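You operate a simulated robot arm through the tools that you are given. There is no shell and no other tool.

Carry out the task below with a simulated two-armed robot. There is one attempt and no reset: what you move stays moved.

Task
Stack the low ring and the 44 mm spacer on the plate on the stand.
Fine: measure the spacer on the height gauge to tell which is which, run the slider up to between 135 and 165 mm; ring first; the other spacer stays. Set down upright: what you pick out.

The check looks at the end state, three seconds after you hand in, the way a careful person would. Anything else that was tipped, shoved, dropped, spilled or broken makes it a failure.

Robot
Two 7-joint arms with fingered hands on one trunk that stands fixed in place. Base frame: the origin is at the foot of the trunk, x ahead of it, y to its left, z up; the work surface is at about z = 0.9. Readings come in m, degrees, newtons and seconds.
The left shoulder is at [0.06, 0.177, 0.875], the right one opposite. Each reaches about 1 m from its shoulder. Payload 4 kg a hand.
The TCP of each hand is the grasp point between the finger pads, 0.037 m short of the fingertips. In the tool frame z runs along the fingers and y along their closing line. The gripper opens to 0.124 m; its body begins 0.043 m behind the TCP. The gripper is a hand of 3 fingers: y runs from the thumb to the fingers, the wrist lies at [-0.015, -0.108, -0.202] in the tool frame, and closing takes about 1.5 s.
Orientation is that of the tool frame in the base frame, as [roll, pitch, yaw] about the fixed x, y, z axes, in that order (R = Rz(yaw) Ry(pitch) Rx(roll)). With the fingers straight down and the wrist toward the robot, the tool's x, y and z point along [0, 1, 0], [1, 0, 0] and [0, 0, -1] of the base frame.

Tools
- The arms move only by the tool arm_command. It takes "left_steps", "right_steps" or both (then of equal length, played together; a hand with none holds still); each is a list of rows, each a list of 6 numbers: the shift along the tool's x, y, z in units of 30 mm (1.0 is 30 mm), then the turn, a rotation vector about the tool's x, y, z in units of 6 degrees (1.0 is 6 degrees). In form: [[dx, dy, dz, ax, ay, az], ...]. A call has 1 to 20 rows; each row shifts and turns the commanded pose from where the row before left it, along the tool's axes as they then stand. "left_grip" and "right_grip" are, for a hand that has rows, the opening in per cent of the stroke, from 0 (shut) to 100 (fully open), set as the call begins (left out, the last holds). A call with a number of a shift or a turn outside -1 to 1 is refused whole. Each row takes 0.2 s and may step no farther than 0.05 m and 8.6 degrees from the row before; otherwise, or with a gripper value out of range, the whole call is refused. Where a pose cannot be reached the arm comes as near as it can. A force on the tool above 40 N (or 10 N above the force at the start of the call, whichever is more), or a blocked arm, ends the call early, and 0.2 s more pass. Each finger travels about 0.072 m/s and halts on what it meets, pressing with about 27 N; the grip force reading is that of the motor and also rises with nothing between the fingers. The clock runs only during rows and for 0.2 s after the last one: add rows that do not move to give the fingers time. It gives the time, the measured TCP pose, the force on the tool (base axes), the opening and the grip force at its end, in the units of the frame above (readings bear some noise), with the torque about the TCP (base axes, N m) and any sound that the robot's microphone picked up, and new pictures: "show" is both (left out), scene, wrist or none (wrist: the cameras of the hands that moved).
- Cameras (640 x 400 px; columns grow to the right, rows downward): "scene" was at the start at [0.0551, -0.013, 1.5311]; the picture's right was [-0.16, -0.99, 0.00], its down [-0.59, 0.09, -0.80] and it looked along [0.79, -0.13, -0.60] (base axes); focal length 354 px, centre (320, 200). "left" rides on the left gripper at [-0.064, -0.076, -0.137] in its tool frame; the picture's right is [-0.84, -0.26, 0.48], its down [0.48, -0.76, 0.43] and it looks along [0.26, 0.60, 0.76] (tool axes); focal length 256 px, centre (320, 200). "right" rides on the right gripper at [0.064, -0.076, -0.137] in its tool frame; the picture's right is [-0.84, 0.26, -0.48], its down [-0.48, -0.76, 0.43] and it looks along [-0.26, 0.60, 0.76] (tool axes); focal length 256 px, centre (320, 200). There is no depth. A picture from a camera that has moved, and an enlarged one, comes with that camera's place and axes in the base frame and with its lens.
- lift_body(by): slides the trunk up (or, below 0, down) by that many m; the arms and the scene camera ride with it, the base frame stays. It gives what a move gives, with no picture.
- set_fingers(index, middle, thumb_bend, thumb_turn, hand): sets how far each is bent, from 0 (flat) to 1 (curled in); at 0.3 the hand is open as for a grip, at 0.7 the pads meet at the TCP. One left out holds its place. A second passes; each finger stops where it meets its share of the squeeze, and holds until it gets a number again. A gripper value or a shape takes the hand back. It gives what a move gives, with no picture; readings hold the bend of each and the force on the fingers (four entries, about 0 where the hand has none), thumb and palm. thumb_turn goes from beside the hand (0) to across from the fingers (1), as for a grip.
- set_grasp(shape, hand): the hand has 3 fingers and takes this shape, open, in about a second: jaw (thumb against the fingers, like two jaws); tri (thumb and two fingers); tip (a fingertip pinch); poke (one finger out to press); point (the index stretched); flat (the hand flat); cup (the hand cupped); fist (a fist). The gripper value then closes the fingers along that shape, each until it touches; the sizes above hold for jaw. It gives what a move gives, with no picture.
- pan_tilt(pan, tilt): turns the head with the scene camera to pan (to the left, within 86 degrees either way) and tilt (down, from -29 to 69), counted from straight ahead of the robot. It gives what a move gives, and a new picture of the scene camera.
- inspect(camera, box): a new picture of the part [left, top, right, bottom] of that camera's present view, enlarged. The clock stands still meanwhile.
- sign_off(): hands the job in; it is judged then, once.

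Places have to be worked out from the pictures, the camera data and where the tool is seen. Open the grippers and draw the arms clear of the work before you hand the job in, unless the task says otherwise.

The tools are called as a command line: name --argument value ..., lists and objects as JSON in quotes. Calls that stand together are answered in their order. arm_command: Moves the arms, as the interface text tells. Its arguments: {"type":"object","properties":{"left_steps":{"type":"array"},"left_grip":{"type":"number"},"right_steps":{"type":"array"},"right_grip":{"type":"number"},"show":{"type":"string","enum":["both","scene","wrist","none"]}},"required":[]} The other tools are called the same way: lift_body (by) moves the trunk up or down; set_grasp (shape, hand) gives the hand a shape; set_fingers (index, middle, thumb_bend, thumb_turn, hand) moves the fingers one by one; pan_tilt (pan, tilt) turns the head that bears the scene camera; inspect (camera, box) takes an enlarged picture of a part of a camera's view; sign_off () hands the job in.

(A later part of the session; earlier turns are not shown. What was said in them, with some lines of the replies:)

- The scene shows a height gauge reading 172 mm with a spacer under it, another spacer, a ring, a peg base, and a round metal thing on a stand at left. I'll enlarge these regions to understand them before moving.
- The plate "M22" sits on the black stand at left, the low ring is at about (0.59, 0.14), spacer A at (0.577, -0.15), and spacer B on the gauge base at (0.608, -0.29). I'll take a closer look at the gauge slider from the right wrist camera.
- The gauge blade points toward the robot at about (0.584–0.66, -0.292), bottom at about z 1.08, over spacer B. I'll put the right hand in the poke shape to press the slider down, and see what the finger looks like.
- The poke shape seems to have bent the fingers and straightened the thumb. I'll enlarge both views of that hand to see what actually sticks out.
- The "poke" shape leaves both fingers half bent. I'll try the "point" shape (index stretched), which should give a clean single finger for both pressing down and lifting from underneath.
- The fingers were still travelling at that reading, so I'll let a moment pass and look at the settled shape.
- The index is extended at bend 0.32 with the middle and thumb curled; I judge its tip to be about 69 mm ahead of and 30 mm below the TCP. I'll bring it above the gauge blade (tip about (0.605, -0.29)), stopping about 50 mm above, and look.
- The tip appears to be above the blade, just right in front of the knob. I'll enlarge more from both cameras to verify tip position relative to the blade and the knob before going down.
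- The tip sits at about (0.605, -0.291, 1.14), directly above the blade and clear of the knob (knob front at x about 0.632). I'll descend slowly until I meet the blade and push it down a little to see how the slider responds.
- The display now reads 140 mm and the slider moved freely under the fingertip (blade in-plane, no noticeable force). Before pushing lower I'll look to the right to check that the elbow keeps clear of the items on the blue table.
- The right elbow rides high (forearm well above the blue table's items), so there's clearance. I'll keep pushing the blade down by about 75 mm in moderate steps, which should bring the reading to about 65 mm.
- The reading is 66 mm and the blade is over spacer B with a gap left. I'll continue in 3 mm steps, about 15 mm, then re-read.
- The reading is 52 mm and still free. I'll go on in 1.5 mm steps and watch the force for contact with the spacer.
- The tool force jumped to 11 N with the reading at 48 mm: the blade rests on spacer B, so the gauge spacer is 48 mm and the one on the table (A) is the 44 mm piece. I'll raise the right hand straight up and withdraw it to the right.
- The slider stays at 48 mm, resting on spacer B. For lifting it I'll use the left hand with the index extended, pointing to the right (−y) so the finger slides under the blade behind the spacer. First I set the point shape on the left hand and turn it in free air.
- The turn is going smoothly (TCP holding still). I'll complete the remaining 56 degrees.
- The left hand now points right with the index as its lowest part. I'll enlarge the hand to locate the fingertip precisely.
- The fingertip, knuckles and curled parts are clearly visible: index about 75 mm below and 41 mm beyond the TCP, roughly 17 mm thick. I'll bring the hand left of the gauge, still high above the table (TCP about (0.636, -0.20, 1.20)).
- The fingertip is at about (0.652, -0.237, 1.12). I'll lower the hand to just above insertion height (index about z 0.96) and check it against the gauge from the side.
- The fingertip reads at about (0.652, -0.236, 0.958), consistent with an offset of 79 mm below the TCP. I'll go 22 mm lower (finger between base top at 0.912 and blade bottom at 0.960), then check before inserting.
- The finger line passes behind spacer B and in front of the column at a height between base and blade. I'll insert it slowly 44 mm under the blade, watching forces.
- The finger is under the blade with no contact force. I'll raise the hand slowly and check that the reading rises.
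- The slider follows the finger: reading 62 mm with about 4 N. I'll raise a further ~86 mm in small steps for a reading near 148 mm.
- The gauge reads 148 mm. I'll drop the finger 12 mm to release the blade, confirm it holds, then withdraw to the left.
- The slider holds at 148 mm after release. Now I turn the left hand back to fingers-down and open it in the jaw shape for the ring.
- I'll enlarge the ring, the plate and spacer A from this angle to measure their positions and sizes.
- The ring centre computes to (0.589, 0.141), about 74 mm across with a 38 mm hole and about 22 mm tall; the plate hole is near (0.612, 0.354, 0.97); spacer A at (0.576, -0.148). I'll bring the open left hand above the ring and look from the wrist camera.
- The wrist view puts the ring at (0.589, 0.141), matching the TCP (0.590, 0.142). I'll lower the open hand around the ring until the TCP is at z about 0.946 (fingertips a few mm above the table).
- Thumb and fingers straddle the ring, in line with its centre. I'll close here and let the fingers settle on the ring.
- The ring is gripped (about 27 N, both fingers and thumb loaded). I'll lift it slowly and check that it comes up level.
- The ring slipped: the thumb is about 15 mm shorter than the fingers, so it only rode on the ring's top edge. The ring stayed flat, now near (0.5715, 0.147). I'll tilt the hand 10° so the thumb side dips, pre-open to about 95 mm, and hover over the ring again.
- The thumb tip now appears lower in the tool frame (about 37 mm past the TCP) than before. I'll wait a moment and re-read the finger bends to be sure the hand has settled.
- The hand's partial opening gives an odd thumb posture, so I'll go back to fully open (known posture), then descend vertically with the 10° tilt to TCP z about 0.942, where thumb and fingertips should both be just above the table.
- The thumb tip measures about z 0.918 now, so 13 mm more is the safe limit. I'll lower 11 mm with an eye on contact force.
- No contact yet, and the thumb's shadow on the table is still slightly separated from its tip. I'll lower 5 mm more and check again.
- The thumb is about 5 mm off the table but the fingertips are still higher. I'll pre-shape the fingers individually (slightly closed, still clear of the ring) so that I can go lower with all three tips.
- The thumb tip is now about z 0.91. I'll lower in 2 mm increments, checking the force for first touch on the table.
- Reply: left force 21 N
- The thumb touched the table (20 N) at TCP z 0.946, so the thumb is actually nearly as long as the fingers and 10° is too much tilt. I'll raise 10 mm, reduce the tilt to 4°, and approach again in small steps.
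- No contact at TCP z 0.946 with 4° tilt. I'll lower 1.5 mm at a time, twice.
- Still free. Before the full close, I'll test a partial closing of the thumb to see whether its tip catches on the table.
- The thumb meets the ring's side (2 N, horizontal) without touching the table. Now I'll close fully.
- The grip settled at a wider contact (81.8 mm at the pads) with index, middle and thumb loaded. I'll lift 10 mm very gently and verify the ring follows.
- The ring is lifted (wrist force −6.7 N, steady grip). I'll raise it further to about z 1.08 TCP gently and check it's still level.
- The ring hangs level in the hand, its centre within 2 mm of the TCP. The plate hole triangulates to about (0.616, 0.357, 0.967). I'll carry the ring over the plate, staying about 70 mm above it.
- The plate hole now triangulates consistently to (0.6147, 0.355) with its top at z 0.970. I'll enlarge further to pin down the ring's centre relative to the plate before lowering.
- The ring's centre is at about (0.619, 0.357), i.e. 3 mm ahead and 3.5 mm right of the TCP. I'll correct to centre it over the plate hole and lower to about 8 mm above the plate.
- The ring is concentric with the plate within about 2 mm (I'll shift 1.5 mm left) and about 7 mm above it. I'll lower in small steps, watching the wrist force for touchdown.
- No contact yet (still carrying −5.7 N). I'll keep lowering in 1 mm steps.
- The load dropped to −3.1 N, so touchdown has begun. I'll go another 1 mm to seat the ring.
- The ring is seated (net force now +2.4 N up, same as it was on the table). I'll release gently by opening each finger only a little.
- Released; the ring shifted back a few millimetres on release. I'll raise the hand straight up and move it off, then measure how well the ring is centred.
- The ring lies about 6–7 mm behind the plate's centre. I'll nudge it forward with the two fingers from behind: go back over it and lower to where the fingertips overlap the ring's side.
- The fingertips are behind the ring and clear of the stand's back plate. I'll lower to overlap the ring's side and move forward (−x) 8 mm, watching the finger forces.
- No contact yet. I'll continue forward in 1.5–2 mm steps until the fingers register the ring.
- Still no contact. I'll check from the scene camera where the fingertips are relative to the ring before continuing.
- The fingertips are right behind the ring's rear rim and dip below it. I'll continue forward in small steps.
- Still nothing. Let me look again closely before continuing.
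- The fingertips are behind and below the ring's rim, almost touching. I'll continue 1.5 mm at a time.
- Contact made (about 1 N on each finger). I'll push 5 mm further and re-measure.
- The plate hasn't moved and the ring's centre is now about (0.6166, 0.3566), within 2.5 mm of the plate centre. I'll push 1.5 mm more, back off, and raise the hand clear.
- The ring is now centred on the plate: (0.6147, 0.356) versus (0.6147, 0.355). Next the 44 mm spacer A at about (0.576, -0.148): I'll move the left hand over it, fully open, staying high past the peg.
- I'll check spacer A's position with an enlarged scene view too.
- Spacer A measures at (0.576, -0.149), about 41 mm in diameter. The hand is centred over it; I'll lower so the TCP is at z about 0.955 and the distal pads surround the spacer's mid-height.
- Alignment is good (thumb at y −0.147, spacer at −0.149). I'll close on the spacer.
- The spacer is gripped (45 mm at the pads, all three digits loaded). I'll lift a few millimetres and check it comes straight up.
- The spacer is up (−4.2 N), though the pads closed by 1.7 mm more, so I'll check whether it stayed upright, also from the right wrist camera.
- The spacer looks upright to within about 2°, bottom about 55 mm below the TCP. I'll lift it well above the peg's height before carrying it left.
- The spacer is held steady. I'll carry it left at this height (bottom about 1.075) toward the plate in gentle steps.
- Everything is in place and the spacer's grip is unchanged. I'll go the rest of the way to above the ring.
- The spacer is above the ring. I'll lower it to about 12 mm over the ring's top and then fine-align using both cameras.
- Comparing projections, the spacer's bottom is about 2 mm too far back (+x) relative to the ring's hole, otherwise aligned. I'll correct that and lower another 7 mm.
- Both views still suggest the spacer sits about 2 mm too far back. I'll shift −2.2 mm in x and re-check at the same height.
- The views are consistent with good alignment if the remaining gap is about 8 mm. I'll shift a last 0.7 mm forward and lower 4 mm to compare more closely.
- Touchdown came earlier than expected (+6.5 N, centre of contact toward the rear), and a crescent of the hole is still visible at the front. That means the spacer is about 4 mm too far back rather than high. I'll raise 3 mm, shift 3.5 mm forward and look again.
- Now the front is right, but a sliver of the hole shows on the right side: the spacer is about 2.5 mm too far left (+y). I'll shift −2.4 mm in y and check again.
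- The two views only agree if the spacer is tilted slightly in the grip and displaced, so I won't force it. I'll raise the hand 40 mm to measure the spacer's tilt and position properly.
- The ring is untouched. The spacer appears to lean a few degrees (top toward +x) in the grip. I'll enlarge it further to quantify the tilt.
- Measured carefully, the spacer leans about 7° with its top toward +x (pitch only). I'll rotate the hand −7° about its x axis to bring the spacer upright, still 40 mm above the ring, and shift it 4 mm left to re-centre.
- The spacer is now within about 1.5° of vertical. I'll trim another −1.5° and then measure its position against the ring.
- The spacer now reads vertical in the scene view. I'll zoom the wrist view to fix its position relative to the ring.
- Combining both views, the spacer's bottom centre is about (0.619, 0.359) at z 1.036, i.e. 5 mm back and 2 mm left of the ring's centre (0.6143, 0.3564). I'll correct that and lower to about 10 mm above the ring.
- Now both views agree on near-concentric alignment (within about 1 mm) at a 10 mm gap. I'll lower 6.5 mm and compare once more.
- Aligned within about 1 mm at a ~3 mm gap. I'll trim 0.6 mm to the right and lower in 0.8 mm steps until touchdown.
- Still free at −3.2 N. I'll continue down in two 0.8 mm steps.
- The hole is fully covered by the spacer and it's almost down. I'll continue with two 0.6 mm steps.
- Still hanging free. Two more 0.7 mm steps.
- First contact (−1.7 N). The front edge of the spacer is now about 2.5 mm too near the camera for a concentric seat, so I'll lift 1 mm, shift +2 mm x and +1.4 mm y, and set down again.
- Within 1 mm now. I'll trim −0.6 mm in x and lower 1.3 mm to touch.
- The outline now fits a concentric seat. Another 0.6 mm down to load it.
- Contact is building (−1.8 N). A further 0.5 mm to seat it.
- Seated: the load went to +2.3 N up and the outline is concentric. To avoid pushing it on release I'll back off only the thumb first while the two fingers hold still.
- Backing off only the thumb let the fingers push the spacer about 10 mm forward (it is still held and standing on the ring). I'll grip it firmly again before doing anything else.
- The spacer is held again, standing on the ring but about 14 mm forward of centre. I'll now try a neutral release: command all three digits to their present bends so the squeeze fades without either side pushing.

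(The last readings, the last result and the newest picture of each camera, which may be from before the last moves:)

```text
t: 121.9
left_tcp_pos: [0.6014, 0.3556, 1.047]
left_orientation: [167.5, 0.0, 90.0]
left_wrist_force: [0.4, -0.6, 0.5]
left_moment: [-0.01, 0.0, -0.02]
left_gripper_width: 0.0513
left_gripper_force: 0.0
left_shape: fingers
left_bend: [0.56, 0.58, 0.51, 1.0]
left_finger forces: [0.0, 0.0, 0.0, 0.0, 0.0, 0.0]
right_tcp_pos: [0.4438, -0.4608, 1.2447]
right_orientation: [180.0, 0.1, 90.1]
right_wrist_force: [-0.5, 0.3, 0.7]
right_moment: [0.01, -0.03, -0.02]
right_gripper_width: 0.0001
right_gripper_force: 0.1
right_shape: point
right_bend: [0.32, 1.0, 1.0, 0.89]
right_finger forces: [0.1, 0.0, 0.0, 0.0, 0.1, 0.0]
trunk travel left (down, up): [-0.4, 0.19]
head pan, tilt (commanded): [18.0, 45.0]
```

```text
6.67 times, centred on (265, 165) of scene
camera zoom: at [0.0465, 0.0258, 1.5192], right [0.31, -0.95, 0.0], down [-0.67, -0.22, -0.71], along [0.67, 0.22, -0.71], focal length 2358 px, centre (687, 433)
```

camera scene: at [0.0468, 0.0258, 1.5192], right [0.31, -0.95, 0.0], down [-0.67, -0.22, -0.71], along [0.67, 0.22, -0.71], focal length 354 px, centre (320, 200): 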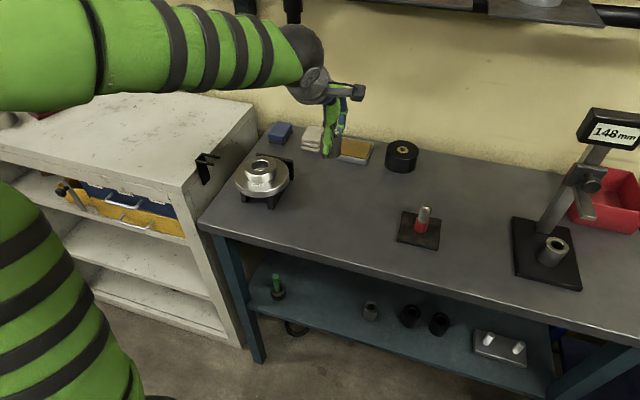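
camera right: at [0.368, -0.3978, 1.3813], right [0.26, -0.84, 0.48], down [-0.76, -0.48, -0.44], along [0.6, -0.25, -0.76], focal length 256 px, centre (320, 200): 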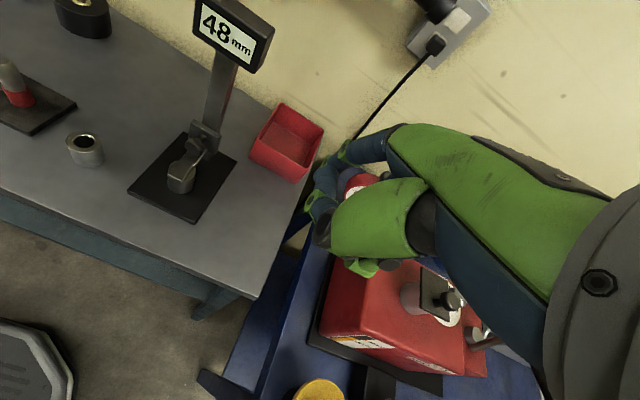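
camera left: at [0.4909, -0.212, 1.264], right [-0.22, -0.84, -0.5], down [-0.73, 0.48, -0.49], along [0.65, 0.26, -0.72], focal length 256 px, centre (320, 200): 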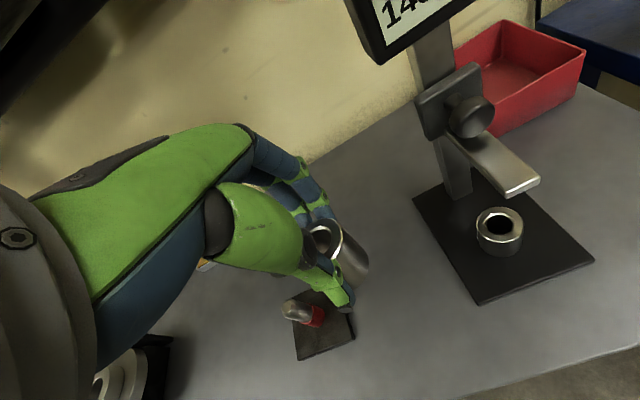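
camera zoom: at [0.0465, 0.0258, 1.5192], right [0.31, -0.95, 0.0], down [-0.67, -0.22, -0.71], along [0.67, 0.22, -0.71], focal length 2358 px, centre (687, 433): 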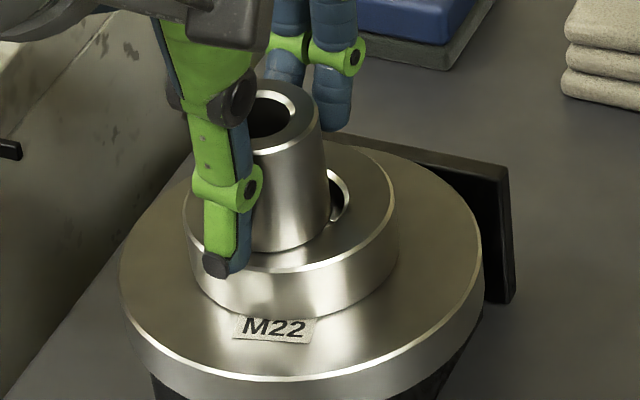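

The neutral release worked: all finger forces are zero and the spacer stands freely on the ring, about 11–12 mm forward of centre. I'll now nudge it back (+x) with the low thumb, slowly, moving 7 mm first.

arm_command --left_steps '[[0.03, 0.0, 0.0, 0, 0, 0], [0, 0.039, 0.0087, 0, 0, 0], [0, 0.039, 0.0087, 0, 0, 0], [0, 0.039, 0.0087, 0, 0, 0], [0, 0.039, 0.0087, 0, 0, 0], [0, 0.039, 0.0087, 0, 0, 0], [0, 0.039, 0.0087, 0, 0, 0], [0, 0, 0, 0, 0, 0]]' --show "none"

inspect --camera "scene" --box '[235, 135, 295, 195]'

inspect --camera "left" --box '[300, 190, 420, 310]'

```text
t: 123.7
left_tcp_pos: [0.6086, 0.3589, 1.0457]
left_orientation: [167.5, -0.1, 90.1]
left_wrist_force: [-1.5, -1.0, 1.0]
left_moment: [-0.01, 0.06, 0.03]
left_gripper_width: 0.052
left_gripper_force: 0.4
left_shape: fingers
left_bend: [0.56, 0.58, 0.51, 1.0]
left_finger forces: [0.0, 0.0, 0.0, 0.0, 1.7, 0.0]
right_tcp_pos: [0.4442, -0.4614, 1.2446]
right_orientation: [-180.0, 0.0, 90.0]
right_wrist_force: [0.5, -0.7, -0.2]
right_moment: [-0.05, 0.0, 0.03]
right_gripper_width: 0.0001
right_gripper_force: 0.0
right_shape: point
right_bend: [0.32, 1.0, 1.0, 0.89]
right_finger forces: [0.1, 0.0, 0.1, 0.0, 0.0, 0.0]
trunk travel left (down, up): [-0.4, 0.19]
head pan, tilt (commanded): [18.0, 45.0]
```

```text
6.67 times, centred on (265, 165) of scene
camera zoom: at [0.0463, 0.0257, 1.5192], right [0.31, -0.95, 0.0], down [-0.67, -0.22, -0.71], along [0.67, 0.22, -0.71], focal length 2358 px, centre (687, 433)
```

zoom: 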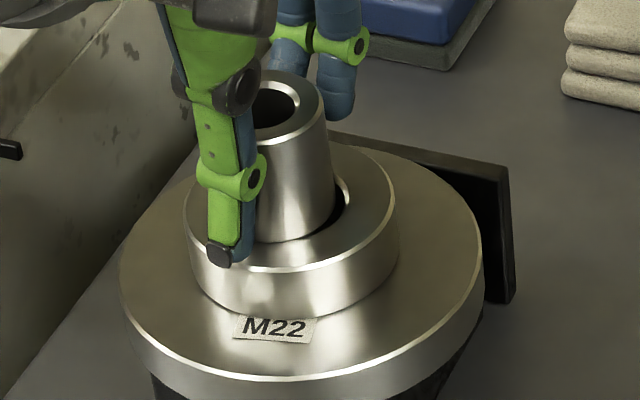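

```text
3.33 times, centred on (360, 250) of left
camera zoom: at [0.5056, 0.296, 1.1647], right [-0.15, -0.84, -0.53], down [-0.65, 0.48, -0.59], along [0.75, 0.26, -0.61], focal length 853 px, centre (187, 33)
```

zoom: 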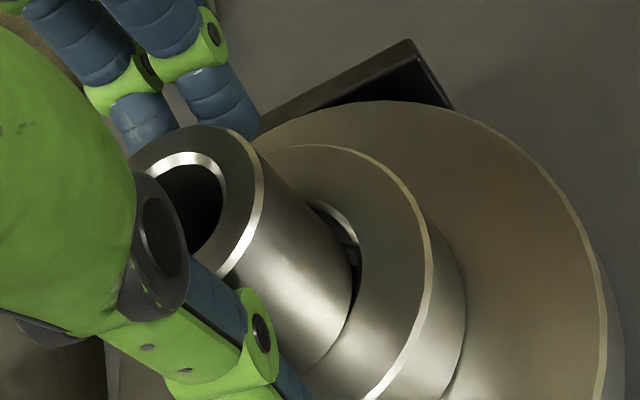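

The spacer follows the thumb gently (1.7 N), now about 5.5 mm forward and 1.9 mm left of centre. I'll continue pushing diagonally (+x, slightly −y) to bring it home.

arm_command --left_steps '[[-0.014, 0.0325, 0.0072, 0, 0, 0], [-0.014, 0.0325, 0.0072, 0, 0, 0], [-0.014, 0.0325, 0.0072, 0, 0, 0], [-0.014, 0.0325, 0.0072, 0, 0, 0], [0, 0, 0, 0, 0, 0]]' --show "none"

inspect --camera "scene" --box '[245, 145, 285, 180]'

inspect --camera "left" --box '[300, 190, 420, 310]'

```text
t: 124.9
left_tcp_pos: [0.6118, 0.3569, 1.0469]
left_orientation: [167.5, 0.0, 90.0]
left_wrist_force: [-2.4, -0.4, 0.0]
left_moment: [-0.02, -0.01, -0.02]
left_gripper_width: 0.0514
left_gripper_force: 1.2
left_shape: fingers
left_bend: [0.56, 0.58, 0.51, 1.0]
left_finger forces: [0.0, 0.0, 0.0, 0.0, 1.2, 0.1]
right_tcp_pos: [0.444, -0.4615, 1.2435]
right_orientation: [-180.0, -0.1, 90.0]
right_wrist_force: [0.4, 1.3, -0.4]
right_moment: [-0.02, 0.0, -0.01]
right_gripper_width: 0.0
right_gripper_force: 0.1
right_shape: point
right_bend: [0.32, 1.0, 1.0, 0.89]
right_finger forces: [0.1, 0.0, 0.0, 0.0, 0.0, 0.1]
trunk travel left (down, up): [-0.4, 0.19]
head pan, tilt (commanded): [18.0, 45.0]
```

```text
11.43 times, centred on (265, 162) of scene
camera zoom: at [0.0464, 0.0258, 1.5192], right [0.31, -0.95, 0.0], down [-0.67, -0.22, -0.71], along [0.67, 0.22, -0.71], focal length 4042 px, centre (949, 629)
```

zoom: 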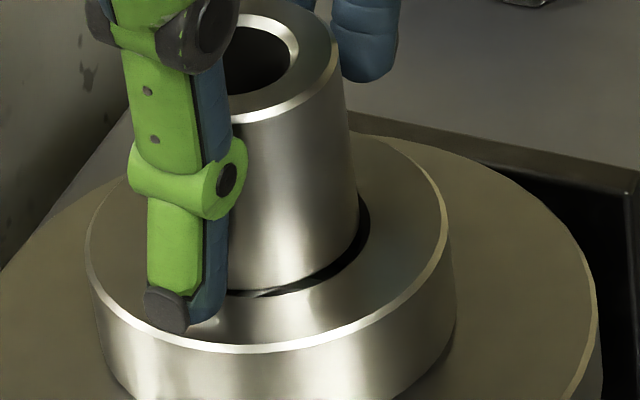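

```text
3.33 times, centred on (360, 250) of left
camera zoom: at [0.5095, 0.2936, 1.1651], right [-0.15, -0.84, -0.53], down [-0.65, 0.48, -0.59], along [0.75, 0.25, -0.61], focal length 853 px, centre (187, 33)
```

zoom: 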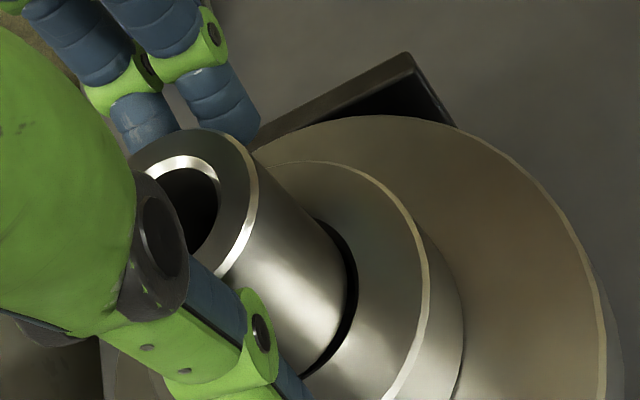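

The x position is right, but the spacer is about 2.2 mm too far left (+y). I'll take a light squeeze with the fingers against the thumb so I can slide it sideways on the ring.

set_fingers --hand "left" --index 0.575 --middle 0.595 --thumb_bend 0.515

inspect --camera "scene" --box '[245, 145, 285, 180]'

```text
t: 125.9
left_tcp_pos: [0.6137, 0.3566, 1.0475]
left_orientation: [167.4, -0.1, 90.0]
left_wrist_force: [-1.1, 0.3, -0.2]
left_moment: [-0.02, 0.01, -0.01]
left_gripper_width: 0.0509
left_gripper_force: 0.9
left_shape: fingers
left_bend: [0.57, 0.59, 0.51, 1.0]
left_finger forces: [0.1, 0.0, 0.1, 0.1, 1.1, 0.0]
right_tcp_pos: [0.445, -0.4617, 1.2445]
right_orientation: [-180.0, 0.0, 90.0]
right_wrist_force: [0.1, 0.1, 0.8]
right_moment: [0.02, 0.0, -0.01]
right_gripper_width: 0.0002
right_gripper_force: 0.0
right_shape: point
right_bend: [0.32, 1.0, 1.0, 0.89]
right_finger forces: [0.0, 0.1, 0.0, 0.1, 0.1, 0.0]
trunk travel left (down, up): [-0.4, 0.19]
head pan, tilt (commanded): [18.0, 45.0]
```

```text
11.43 times, centred on (265, 162) of scene
camera zoom: at [0.0464, 0.0258, 1.5192], right [0.31, -0.95, 0.0], down [-0.67, -0.22, -0.71], along [0.67, 0.22, -0.71], focal length 4042 px, centre (949, 629)
```

zoom: 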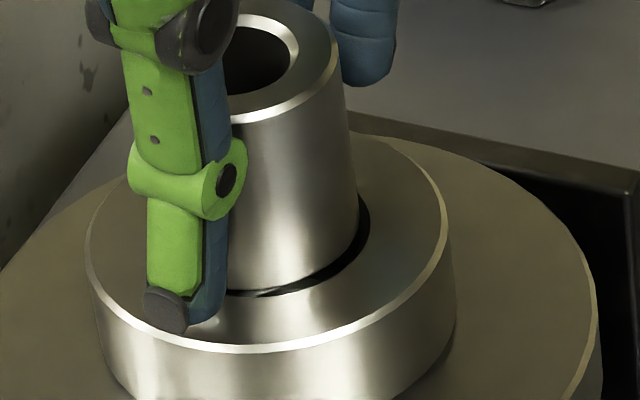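

The fingers haven't reached the spacer yet. I'll close them a little more.

set_fingers --hand "left" --index 0.59 --middle 0.61

```text
t: 126.9
left_tcp_pos: [0.6129, 0.3563, 1.0473]
left_orientation: [167.5, 0.0, 90.0]
left_wrist_force: [0.2, 0.2, 0.6]
left_moment: [0.04, -0.01, 0.0]
left_gripper_width: 0.048
left_gripper_force: 1.2
left_shape: fingers
left_bend: [0.59, 0.6, 0.51, 1.0]
left_finger forces: [0.0, 1.0, 0.0, 0.0, 1.4, 0.0]
right_tcp_pos: [0.4447, -0.4603, 1.2451]
right_orientation: [180.0, 0.0, 90.0]
right_wrist_force: [-0.2, 0.1, -0.7]
right_moment: [0.0, -0.03, -0.01]
right_gripper_width: 0.0
right_gripper_force: 0.1
right_shape: point
right_bend: [0.32, 1.0, 1.0, 0.89]
right_finger forces: [0.0, 0.1, 0.1, 0.1, 0.0, 0.0]
trunk travel left (down, up): [-0.4, 0.19]
head pan, tilt (commanded): [18.0, 45.0]
```

Only the middle finger touches: squeezing against the thumb will centre the spacer on the hand's midline (y 0.3565), which is the ring's centre line. I'll close a bit further, gently.

set_fingers --hand "left" --index 0.605 --middle 0.62

inspect --camera "scene" --box '[245, 145, 285, 180]'

```text
t: 127.9
left_tcp_pos: [0.6127, 0.3564, 1.0457]
left_orientation: [167.5, 0.0, 90.1]
left_wrist_force: [-0.4, 0.0, 0.4]
left_moment: [0.03, -0.04, -0.04]
left_gripper_width: 0.0464
left_gripper_force: 1.2
left_shape: fingers
left_bend: [0.6, 0.61, 0.51, 1.0]
left_finger forces: [0.0, 1.6, 0.0, 0.0, 1.5, 0.0]
right_tcp_pos: [0.4437, -0.4612, 1.2443]
right_orientation: [-179.8, 0.0, 90.0]
right_wrist_force: [-0.2, 0.5, 0.6]
right_moment: [0.0, -0.02, -0.04]
right_gripper_width: 0.0
right_gripper_force: 0.0
right_shape: point
right_bend: [0.32, 1.0, 1.0, 0.89]
right_finger forces: [0.0, 0.1, 0.0, 0.0, 0.0, 0.1]
trunk travel left (down, up): [-0.4, 0.19]
head pan, tilt (commanded): [18.0, 45.0]
```

```text
11.43 times, centred on (265, 162) of scene
camera zoom: at [0.0465, 0.0258, 1.5192], right [0.31, -0.95, 0.0], down [-0.67, -0.22, -0.71], along [0.67, 0.22, -0.71], focal length 4042 px, centre (949, 629)
```

zoom: 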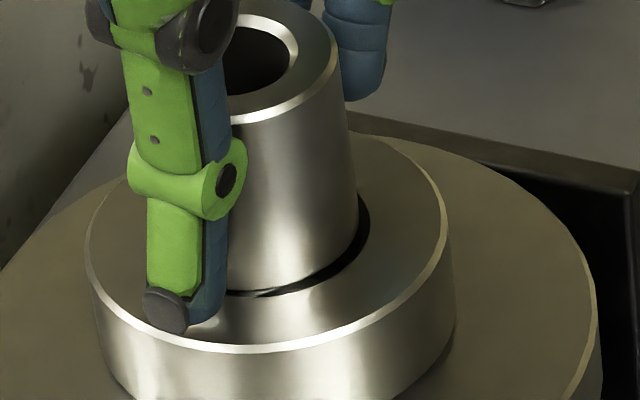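

The squeeze is still only 1.6 N and the spacer hasn't shifted. I'll increase the middle finger's push slightly.

set_fingers --hand "left" --index 0.61 --middle 0.64

inspect --camera "scene" --box '[245, 145, 285, 180]'

```text
t: 128.9
left_tcp_pos: [0.6125, 0.3553, 1.047]
left_orientation: [167.6, 0.0, 90.0]
left_wrist_force: [1.0, -0.6, 0.6]
left_moment: [0.03, -0.07, 0.01]
left_gripper_width: 0.0451
left_gripper_force: 2.5
left_shape: fingers
left_bend: [0.61, 0.62, 0.51, 1.0]
left_finger forces: [0.2, 3.1, 0.0, 0.0, 1.9, 0.1]
right_tcp_pos: [0.4454, -0.4614, 1.2431]
right_orientation: [-180.0, -0.1, 90.0]
right_wrist_force: [0.4, 0.2, 0.3]
right_moment: [0.03, 0.0, 0.01]
right_gripper_width: 0.0004
right_gripper_force: 0.1
right_shape: point
right_bend: [0.32, 1.0, 1.0, 0.89]
right_finger forces: [0.0, 0.1, 0.1, 0.0, 0.0, 0.0]
trunk travel left (down, up): [-0.4, 0.19]
head pan, tilt (commanded): [18.0, 45.0]
```

```text
11.43 times, centred on (265, 162) of scene
camera zoom: at [0.0466, 0.0258, 1.5192], right [0.31, -0.95, 0.0], down [-0.67, -0.22, -0.71], along [0.67, 0.22, -0.71], focal length 4042 px, centre (949, 629)
```

zoom: 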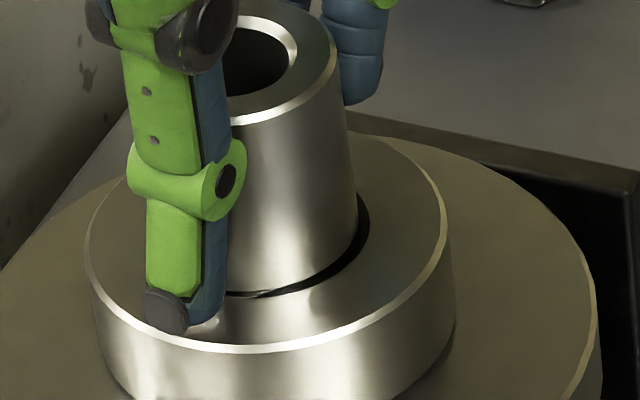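

Thumb, middle and index now touch lightly. I'll slide the hand 2.2 mm to the right (−y) to carry the spacer over the hole.

arm_command --left_steps '[[-0.025, 0, 0, 0, 0, 0], [-0.025, 0, 0, 0, 0, 0], [-0.025, 0, 0, 0, 0, 0], [0, 0, 0, 0, 0, 0]]' --show "none"

inspect --camera "scene" --box '[245, 145, 285, 180]'

inspect --camera "left" --box '[300, 190, 420, 310]'

```text
t: 129.9
left_tcp_pos: [0.6123, 0.3555, 1.0457]
left_orientation: [167.5, -0.1, 89.9]
left_wrist_force: [0.3, 1.7, 2.1]
left_moment: [0.06, -0.05, 0.05]
left_gripper_width: 0.0457
left_gripper_force: 2.4
left_shape: fingers
left_bend: [0.61, 0.62, 0.51, 1.0]
left_finger forces: [0.0, 3.0, 0.0, 0.0, 2.4, 0.0]
right_tcp_pos: [0.4438, -0.4612, 1.2425]
right_orientation: [179.9, 0.0, 90.0]
right_wrist_force: [0.6, -0.9, 0.7]
right_moment: [0.01, -0.04, -0.01]
right_gripper_width: 0.0
right_gripper_force: 0.1
right_shape: point
right_bend: [0.32, 1.0, 1.0, 0.89]
right_finger forces: [0.1, 0.0, 0.1, 0.0, 0.0, 0.0]
trunk travel left (down, up): [-0.4, 0.19]
head pan, tilt (commanded): [18.0, 45.0]
```

```text
11.43 times, centred on (265, 162) of scene
camera zoom: at [0.0465, 0.026, 1.5192], right [0.31, -0.95, 0.0], down [-0.67, -0.22, -0.71], along [0.67, 0.22, -0.71], focal length 4042 px, centre (949, 629)
```

zoom: 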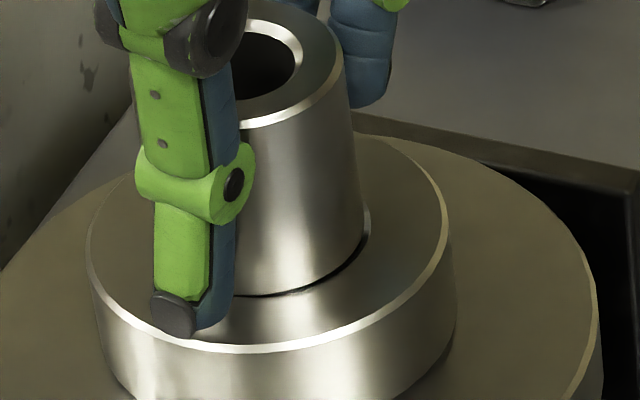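

```text
3.33 times, centred on (360, 250) of left
camera zoom: at [0.5093, 0.2918, 1.1651], right [-0.15, -0.84, -0.53], down [-0.65, 0.48, -0.59], along [0.75, 0.25, -0.61], focal length 853 px, centre (187, 33)
```

zoom: 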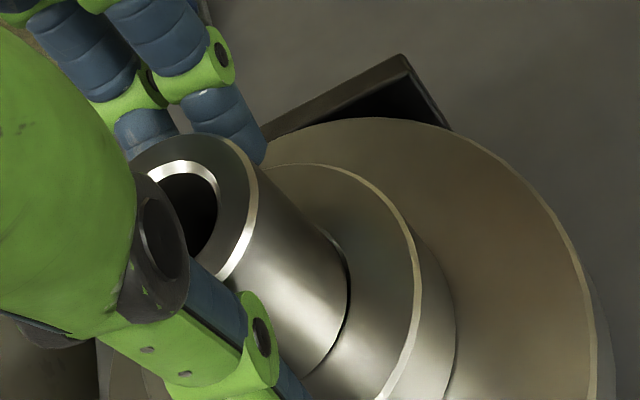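

The spacer slid into place: the outline is concentric within about 0.6 mm. Now a neutral release, backing all three digits off by a hair at the same time.

set_fingers --hand "left" --index 0.6 --middle 0.61 --thumb_bend 0.503

inspect --camera "scene" --box '[245, 145, 285, 180]'

```text
t: 130.9
left_tcp_pos: [0.6129, 0.3551, 1.0468]
left_orientation: [167.5, 0.0, 90.0]
left_wrist_force: [-0.7, 0.6, 0.1]
left_moment: [0.0, -0.03, 0.02]
left_gripper_width: 0.0472
left_gripper_force: 0.3
left_shape: fingers
left_bend: [0.6, 0.61, 0.5, 1.0]
left_finger forces: [0.0, 0.5, 0.0, 0.0, 0.9, 0.0]
right_tcp_pos: [0.4436, -0.4623, 1.2445]
right_orientation: [180.0, 0.0, 90.1]
right_wrist_force: [0.3, 0.4, 0.3]
right_moment: [0.02, -0.01, -0.02]
right_gripper_width: 0.0001
right_gripper_force: 0.0
right_shape: point
right_bend: [0.32, 1.0, 1.0, 0.89]
right_finger forces: [0.1, 0.1, 0.0, 0.0, 0.1, 0.0]
trunk travel left (down, up): [-0.4, 0.19]
head pan, tilt (commanded): [18.0, 45.0]
```

```text
11.43 times, centred on (265, 162) of scene
camera zoom: at [0.0465, 0.0258, 1.5192], right [0.31, -0.95, 0.0], down [-0.67, -0.22, -0.71], along [0.67, 0.22, -0.71], focal length 4042 px, centre (949, 629)
```

zoom: 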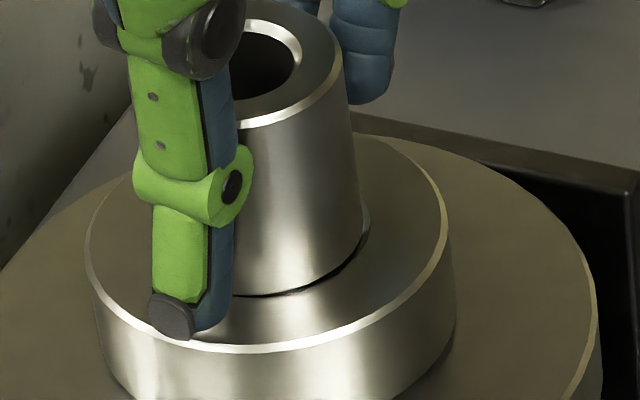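

Forces are below 1 N and the spacer hasn't moved. I'll back off a bit further.

set_fingers --hand "left" --index 0.585 --middle 0.59 --thumb_bend 0.49

inspect --camera "scene" --box '[245, 145, 285, 180]'

inspect --camera "left" --box '[300, 190, 420, 310]'

```text
t: 131.9
left_tcp_pos: [0.6129, 0.3543, 1.0467]
left_orientation: [167.6, -0.1, 90.0]
left_wrist_force: [0.2, -0.6, 0.4]
left_moment: [0.01, 0.01, 0.01]
left_gripper_width: 0.0511
left_gripper_force: 0.0
left_shape: fingers
left_bend: [0.58, 0.59, 0.49, 1.0]
left_finger forces: [0.0, 0.0, 0.0, 0.1, 0.1, 0.0]
right_tcp_pos: [0.445, -0.4621, 1.2442]
right_orientation: [180.0, 0.0, 90.1]
right_wrist_force: [0.1, 0.3, 0.1]
right_moment: [0.0, 0.0, -0.02]
right_gripper_width: 0.0002
right_gripper_force: 0.0
right_shape: point
right_bend: [0.32, 1.0, 1.0, 0.89]
right_finger forces: [0.0, 0.0, 0.0, 0.1, 0.1, 0.1]
trunk travel left (down, up): [-0.4, 0.19]
head pan, tilt (commanded): [18.0, 45.0]
```

```text
11.43 times, centred on (265, 162) of scene
camera zoom: at [0.0465, 0.0258, 1.5192], right [0.31, -0.95, 0.0], down [-0.67, -0.22, -0.71], along [0.67, 0.22, -0.71], focal length 4042 px, centre (949, 629)
```

zoom: 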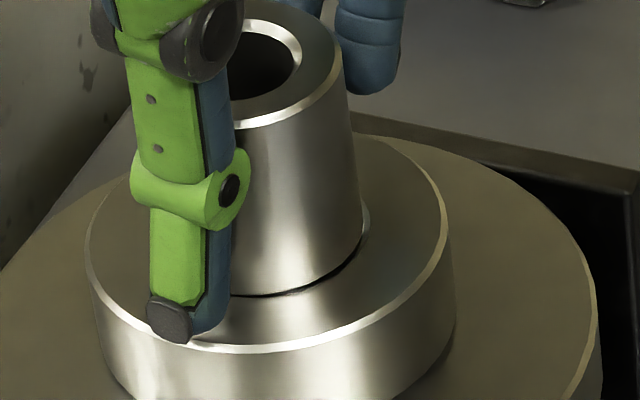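

```text
3.33 times, centred on (360, 250) of left
camera zoom: at [0.5094, 0.2917, 1.1651], right [-0.15, -0.84, -0.53], down [-0.65, 0.48, -0.59], along [0.75, 0.25, -0.61], focal length 853 px, centre (187, 33)
```

zoom: 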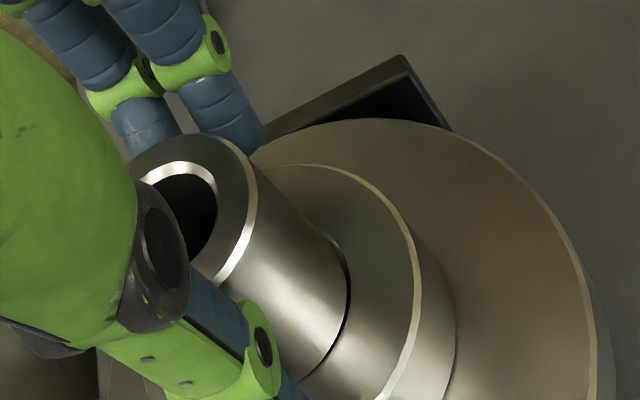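

The spacer stands free, concentric within about 1 mm. I'll open the digits wider and then raise the hand straight up.

set_fingers --hand "left" --index 0.42 --middle 0.42 --thumb_bend 0.42

inspect --camera "scene" --box '[235, 130, 295, 190]'

inspect --camera "left" --box '[260, 150, 440, 330]'

```text
t: 132.9
left_tcp_pos: [0.6117, 0.3544, 1.0459]
left_orientation: [167.4, -0.1, 90.0]
left_wrist_force: [0.1, -0.7, 0.0]
left_moment: [-0.01, 0.01, -0.04]
left_gripper_width: 0.0864
left_gripper_force: 0.0
left_shape: fingers
left_bend: [0.42, 0.42, 0.42, 1.0]
left_finger forces: [0.0, 0.0, 0.0, 0.1, 0.0, 0.0]
right_tcp_pos: [0.4449, -0.4613, 1.2438]
right_orientation: [179.9, 0.0, 90.0]
right_wrist_force: [0.4, -0.3, 0.1]
right_moment: [-0.02, 0.02, -0.06]
right_gripper_width: 0.0001
right_gripper_force: 0.0
right_shape: point
right_bend: [0.32, 1.0, 1.0, 0.89]
right_finger forces: [0.0, 0.0, 0.0, 0.1, 0.0, 0.1]
trunk travel left (down, up): [-0.4, 0.19]
head pan, tilt (commanded): [18.0, 45.0]
```

```text
6.67 times, centred on (265, 160) of scene
camera zoom: at [0.0465, 0.0258, 1.5192], right [0.31, -0.95, 0.0], down [-0.67, -0.22, -0.71], along [0.67, 0.22, -0.71], focal length 2358 px, centre (687, 467)
```

zoom: 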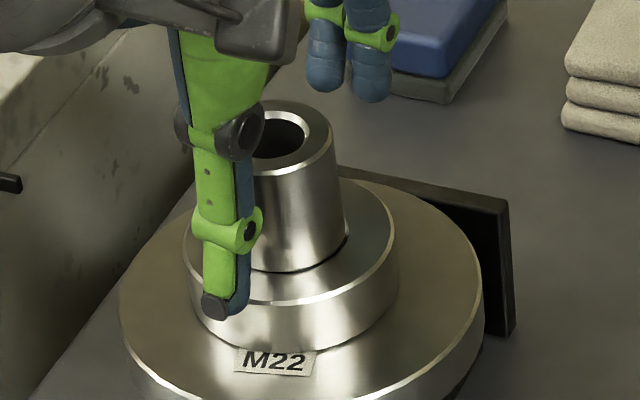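

```text
2.22 times, centred on (350, 240) of left
camera zoom: at [0.5094, 0.2917, 1.1651], right [-0.15, -0.84, -0.53], down [-0.65, 0.48, -0.59], along [0.75, 0.25, -0.61], focal length 569 px, centre (253, 111)
```

zoom: 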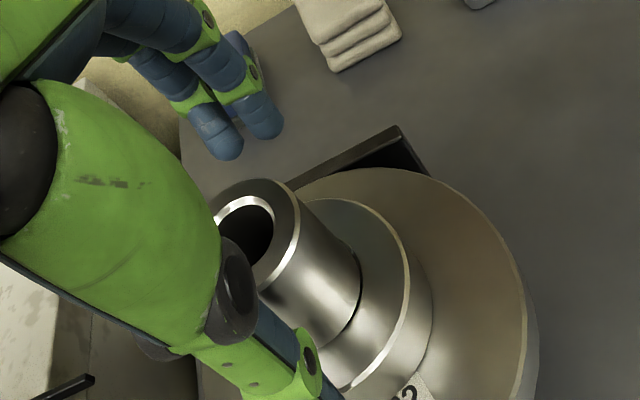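

Clear on all sides. I'll raise the hand straight up 150 mm and look at the stack.

arm_command --left_steps '[[0, 0.065, -0.293, 0, 0, 0], [0, 0.108, -0.488, 0, 0, 0], [0, 0.195, -0.879, 0, 0, 0], [0, 0.195, -0.879, 0, 0, 0], [0, 0.195, -0.879, 0, 0, 0], [0, 0.195, -0.879, 0, 0, 0], [0, 0.195, -0.879, 0, 0, 0], [0, 0, 0, 0, 0, 0]]' --show "both"

inspect --camera "scene" --box '[225, 130, 305, 210]'

inspect --camera "left" --box '[260, 150, 500, 400]'

```text
t: 134.7
left_tcp_pos: [0.6133, 0.3541, 1.2067]
left_orientation: [167.6, 0.0, 90.0]
left_wrist_force: [0.2, 0.2, -0.4]
left_moment: [-0.01, -0.02, 0.0]
left_gripper_width: 0.0867
left_gripper_force: 0.0
left_shape: fingers
left_bend: [0.42, 0.42, 0.42, 1.0]
left_finger forces: [0.0, 0.1, 0.0, 0.0, 0.1, 0.0]
right_tcp_pos: [0.4449, -0.4614, 1.2434]
right_orientation: [179.9, 0.0, 90.0]
right_wrist_force: [0.1, -0.8, -0.4]
right_moment: [-0.02, 0.0, 0.02]
right_gripper_width: 0.0
right_gripper_force: 0.0
right_shape: point
right_bend: [0.32, 1.0, 1.0, 0.89]
right_finger forces: [0.0, 0.1, 0.0, 0.0, 0.1, 0.0]
trunk travel left (down, up): [-0.4, 0.19]
head pan, tilt (commanded): [18.0, 45.0]
camera scene: at [0.0465, 0.0259, 1.5192], right [0.31, -0.95, 0.0], down [-0.67, -0.22, -0.71], along [0.67, 0.22, -0.71], focal length 354 px, centre (320, 200)
camera left: at [0.5104, 0.2912, 1.3246], right [-0.15, -0.84, -0.53], down [-0.65, 0.48, -0.59], along [0.75, 0.25, -0.61], focal length 256 px, centre (320, 200)
```

scene: 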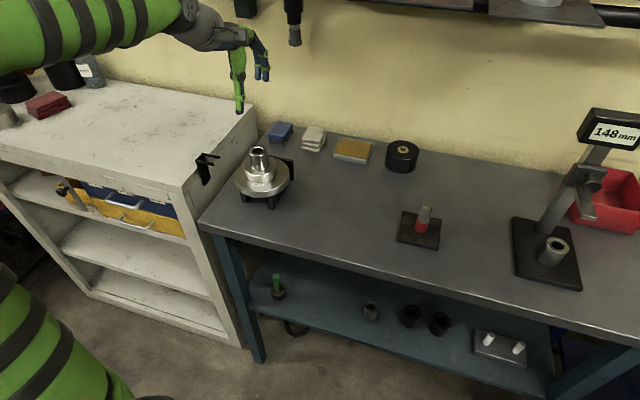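
left: 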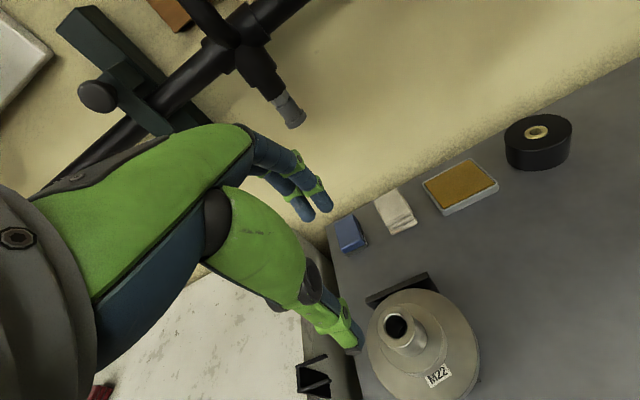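

```text
5.00 times, centred on (265, 170) of scene
camera zoom: at [0.0465, 0.0259, 1.5192], right [0.31, -0.95, 0.0], down [-0.67, -0.22, -0.71], along [0.67, 0.22, -0.71], focal length 1768 px, centre (595, 350)
```

zoom: 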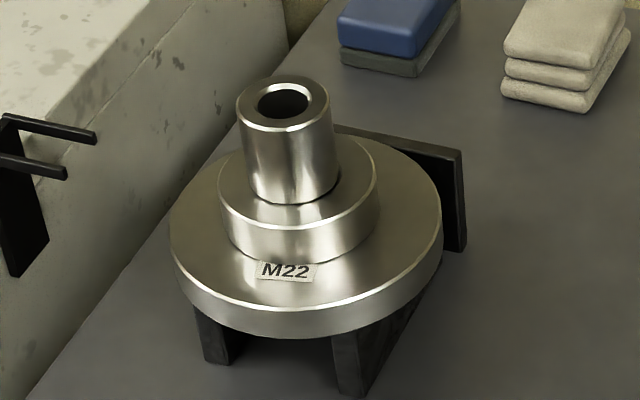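

```text
1.60 times, centred on (380, 275) of left
camera zoom: at [0.5104, 0.2912, 1.3246], right [-0.15, -0.84, -0.53], down [-0.65, 0.48, -0.59], along [0.75, 0.25, -0.61], focal length 410 px, centre (224, 80)
```

zoom: 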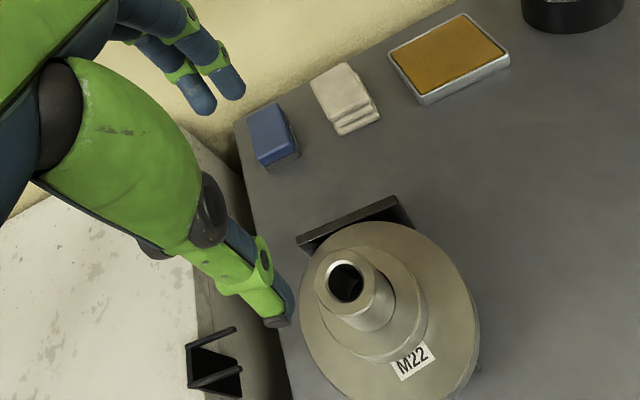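

The stack stands upright: ring centred on the plate, spacer centred on the ring. I'll draw the left arm up and back, straighten and open the hand, and open the right hand too.

arm_command --left_steps '[[0, 0.216, -0.976, 0, 0, 0], [0, 0.216, -0.976, 0, 0, 0], [0, 0.216, -0.976, 0, 0, 0], [-0.8, -0.5, 0, 0, 0, 0], [-0.8, -0.5, 0, 0, 0, 0], [-0.8, -0.5, 0, 0, 0, 0], [-0.8, -0.5, 0, 0, 0, 0], [-0.8, -0.5, 0, 0, 0, 0], [0, 0, 0, 1, 0, 0], [0, 0, 0, 1, 0, 0], [0, 0, 0, 0, 0, 0]]' --left_grip 100 --show "scene"

set_grasp --hand "right" --shape "jaw"

arm_command --right_steps '[[0, -0.5, -0.3, 0, 0, 0], [0, -0.5, -0.3, 0, 0, 0], [0, -0.5, 0, 0, 0, 0], [0, 0, 0, 0, 0, 0]]' --right_grip 100 --show "none"

pan_tilt --pan -9 --tilt 37

```text
t: 137.1
left_tcp_pos: [0.5375, 0.234, 1.2807]
left_orientation: [179.5, 0.0, 90.0]
left_wrist_force: [0.5, 0.8, 0.3]
left_moment: [-0.03, 0.0, 0.0]
left_gripper_width: 0.1234
left_gripper_force: 0.1
left_shape: jaw
left_bend: [0.3, 0.3, 0.3, 0.98]
left_finger forces: [0.0, 0.0, 0.0, 0.1, 0.0, 0.0]
right_tcp_pos: [0.4435, -0.4616, 1.244]
right_orientation: [-180.0, 0.0, 90.1]
right_wrist_force: [-0.4, -0.5, 0.3]
right_moment: [0.0, 0.01, -0.01]
right_gripper_width: 0.0
right_gripper_force: 0.0
right_shape: point
right_bend: [0.32, 1.0, 1.0, 0.89]
right_finger forces: [0.0, 0.0, 0.0, 0.0, 0.0, 0.0]
trunk travel left (down, up): [-0.4, 0.19]
head pan, tilt (commanded): [18.0, 45.0]
camera scene: at [0.0464, 0.0258, 1.5192], right [0.31, -0.95, 0.0], down [-0.67, -0.22, -0.71], along [0.67, 0.22, -0.71], focal length 354 px, centre (320, 200)
```

scene: 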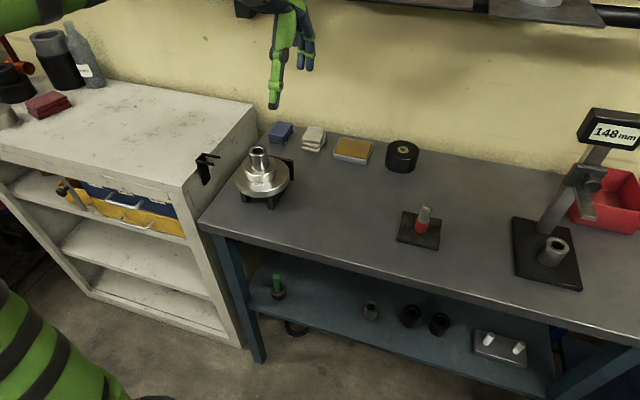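

```text
t: 138.0
left_tcp_pos: [0.5386, 0.2352, 1.2799]
left_orientation: [179.5, -0.1, 89.9]
left_wrist_force: [0.0, -0.8, 0.0]
left_moment: [0.0, 0.0, -0.01]
left_gripper_width: 0.1237
left_gripper_force: 0.1
left_shape: jaw
left_bend: [0.3, 0.3, 0.3, 0.98]
left_finger forces: [0.1, 0.0, 0.0, 0.1, 0.0, 0.1]
right_tcp_pos: [0.4448, -0.4617, 1.2443]
right_orientation: [179.9, 0.0, 90.1]
right_wrist_force: [0.7, -0.9, 0.2]
right_moment: [0.02, 0.01, -0.02]
right_gripper_width: 0.1236
right_gripper_force: 0.1
right_shape: jaw
right_bend: [0.3, 0.3, 0.3, 0.97]
right_finger forces: [0.0, 0.1, 0.1, 0.0, 0.0, 0.1]
trunk travel left (down, up): [-0.4, 0.19]
head pan, tilt (commanded): [18.0, 45.0]
```

```text
t: 139.0
left_tcp_pos: [0.5378, 0.2348, 1.2799]
left_orientation: [179.5, 0.0, 90.0]
left_wrist_force: [0.9, 0.6, -0.7]
left_moment: [0.04, -0.02, 0.0]
left_gripper_width: 0.1237
left_gripper_force: 0.1
left_shape: jaw
left_bend: [0.3, 0.3, 0.3, 0.98]
left_finger forces: [0.0, 0.0, 0.1, 0.0, 0.1, 0.0]
right_tcp_pos: [0.4008, -0.4608, 1.2627]
right_orientation: [180.0, 0.1, 90.1]
right_wrist_force: [0.0, -0.2, -0.2]
right_moment: [0.01, 0.04, 0.03]
right_gripper_width: 0.1236
right_gripper_force: 0.1
right_shape: jaw
right_bend: [0.3, 0.3, 0.3, 0.97]
right_finger forces: [0.0, 0.1, 0.1, 0.0, 0.0, 0.0]
trunk travel left (down, up): [-0.4, 0.19]
head pan, tilt (commanded): [18.0, 45.0]
```

```text
t: 139.9
left_tcp_pos: [0.5387, 0.2355, 1.2795]
left_orientation: [179.5, -0.1, 90.0]
left_wrist_force: [1.1, -0.3, -0.2]
left_moment: [0.03, 0.01, -0.01]
left_gripper_width: 0.1237
left_gripper_force: 0.1
left_shape: jaw
left_bend: [0.3, 0.3, 0.3, 0.98]
left_finger forces: [0.1, 0.1, 0.0, 0.0, 0.1, 0.0]
right_tcp_pos: [0.4005, -0.4601, 1.2635]
right_orientation: [180.0, 0.0, 90.0]
right_wrist_force: [-0.5, 0.9, 0.0]
right_moment: [-0.02, 0.02, 0.02]
right_gripper_width: 0.1235
right_gripper_force: 0.0
right_shape: jaw
right_bend: [0.3, 0.3, 0.3, 0.97]
right_finger forces: [0.0, 0.0, 0.0, 0.1, 0.0, 0.1]
trunk travel left (down, up): [-0.4, 0.19]
head pan, tilt (commanded): [-9.0, 37.0]
camera scene: at [0.055, -0.0128, 1.531], right [-0.16, -0.99, 0.0], down [-0.59, 0.09, -0.8], along [0.79, -0.12, -0.6], focal length 354 px, centre (320, 200)
```

scene: 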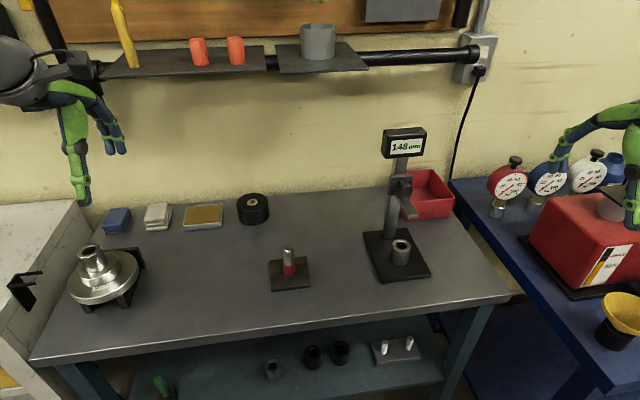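

All else appears where it was. A final close look at the stack, the gauge and the peg before handing in.

inspect --camera "scene" --box '[50, 225, 160, 320]'

inspect --camera "scene" --box '[240, 120, 440, 305]'

inspect --camera "scene" --box '[90, 180, 290, 305]'

```text
4.21 times, centred on (105, 272) of scene
camera zoom: at [0.055, -0.0128, 1.531], right [-0.16, -0.99, 0.0], down [-0.59, 0.09, -0.8], along [0.79, -0.12, -0.6], focal length 1489 px, centre (1225, -105)
```

zoom: 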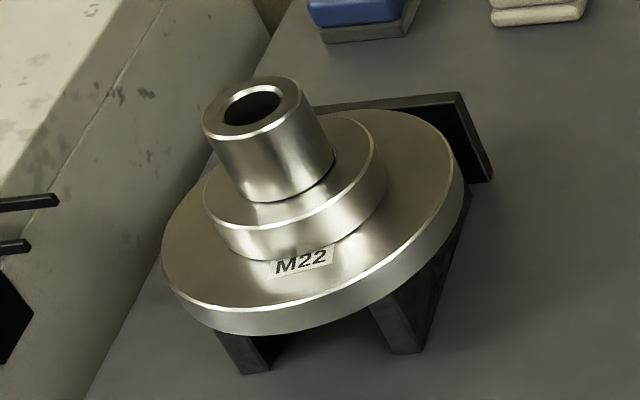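

```text
2.16 times, centred on (340, 212) of scene
camera zoom: at [0.055, -0.0128, 1.531], right [-0.16, -0.99, 0.0], down [-0.59, 0.09, -0.8], along [0.79, -0.12, -0.6], focal length 765 px, centre (277, 173)
```

zoom: 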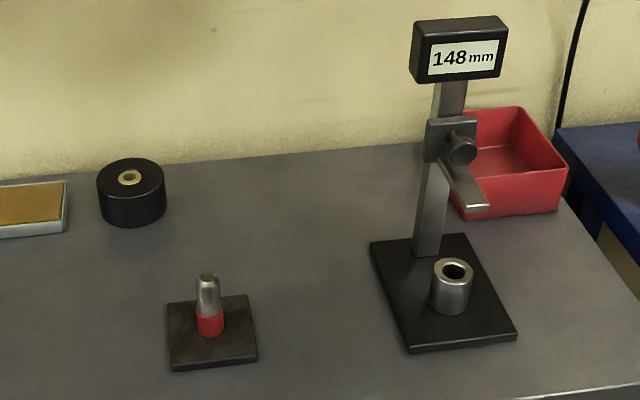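

```text
3.20 times, centred on (190, 242) of scene
camera zoom: at [0.055, -0.0128, 1.531], right [-0.16, -0.99, 0.0], down [-0.59, 0.09, -0.8], along [0.79, -0.12, -0.6], focal length 1132 px, centre (736, 64)
```

zoom: 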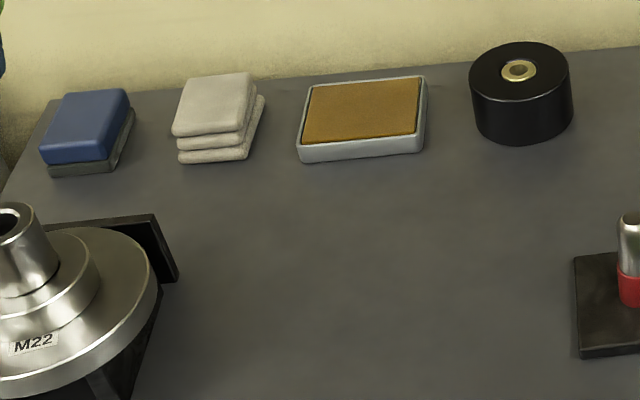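

The ring is on the plate and the 44 mm spacer stands upright and centred on it. The gauge reads 148 mm, the 48 mm spacer is still on the gauge base, and nothing else was disturbed. Both hands are open and clear, so I hand the job in.

sign_off

```text
The job is handed in.
```

The ring is on the plate and the 44 mm spacer stands upright on top of it, centred to within about 1 mm. The job is handed in; I haven't seen the result of the check.

- **Which spacer:** the slider stopped at 48 mm on the spacer under the gauge, so that one stayed put. I took the other one as the 44 mm spacer. I didn't put it on the gauge, but it measures about 43 mm in the camera view, which fits.
- **Slider:** it is back up and holding at 148 mm.
- **Ring:** it slipped out of the first grip on the table and slid about 17 mm without tipping. On the plate I nudged it back to the centre.
- **Spacer:** while I was letting go, the fingers pushed it about 14 mm off centre on the ring. I slid it back and released it again without it moving.
- **Everything else:** the peg, the gauge and the other items on the bench look where they were in the last pictures. Both hands are open and clear of the work.
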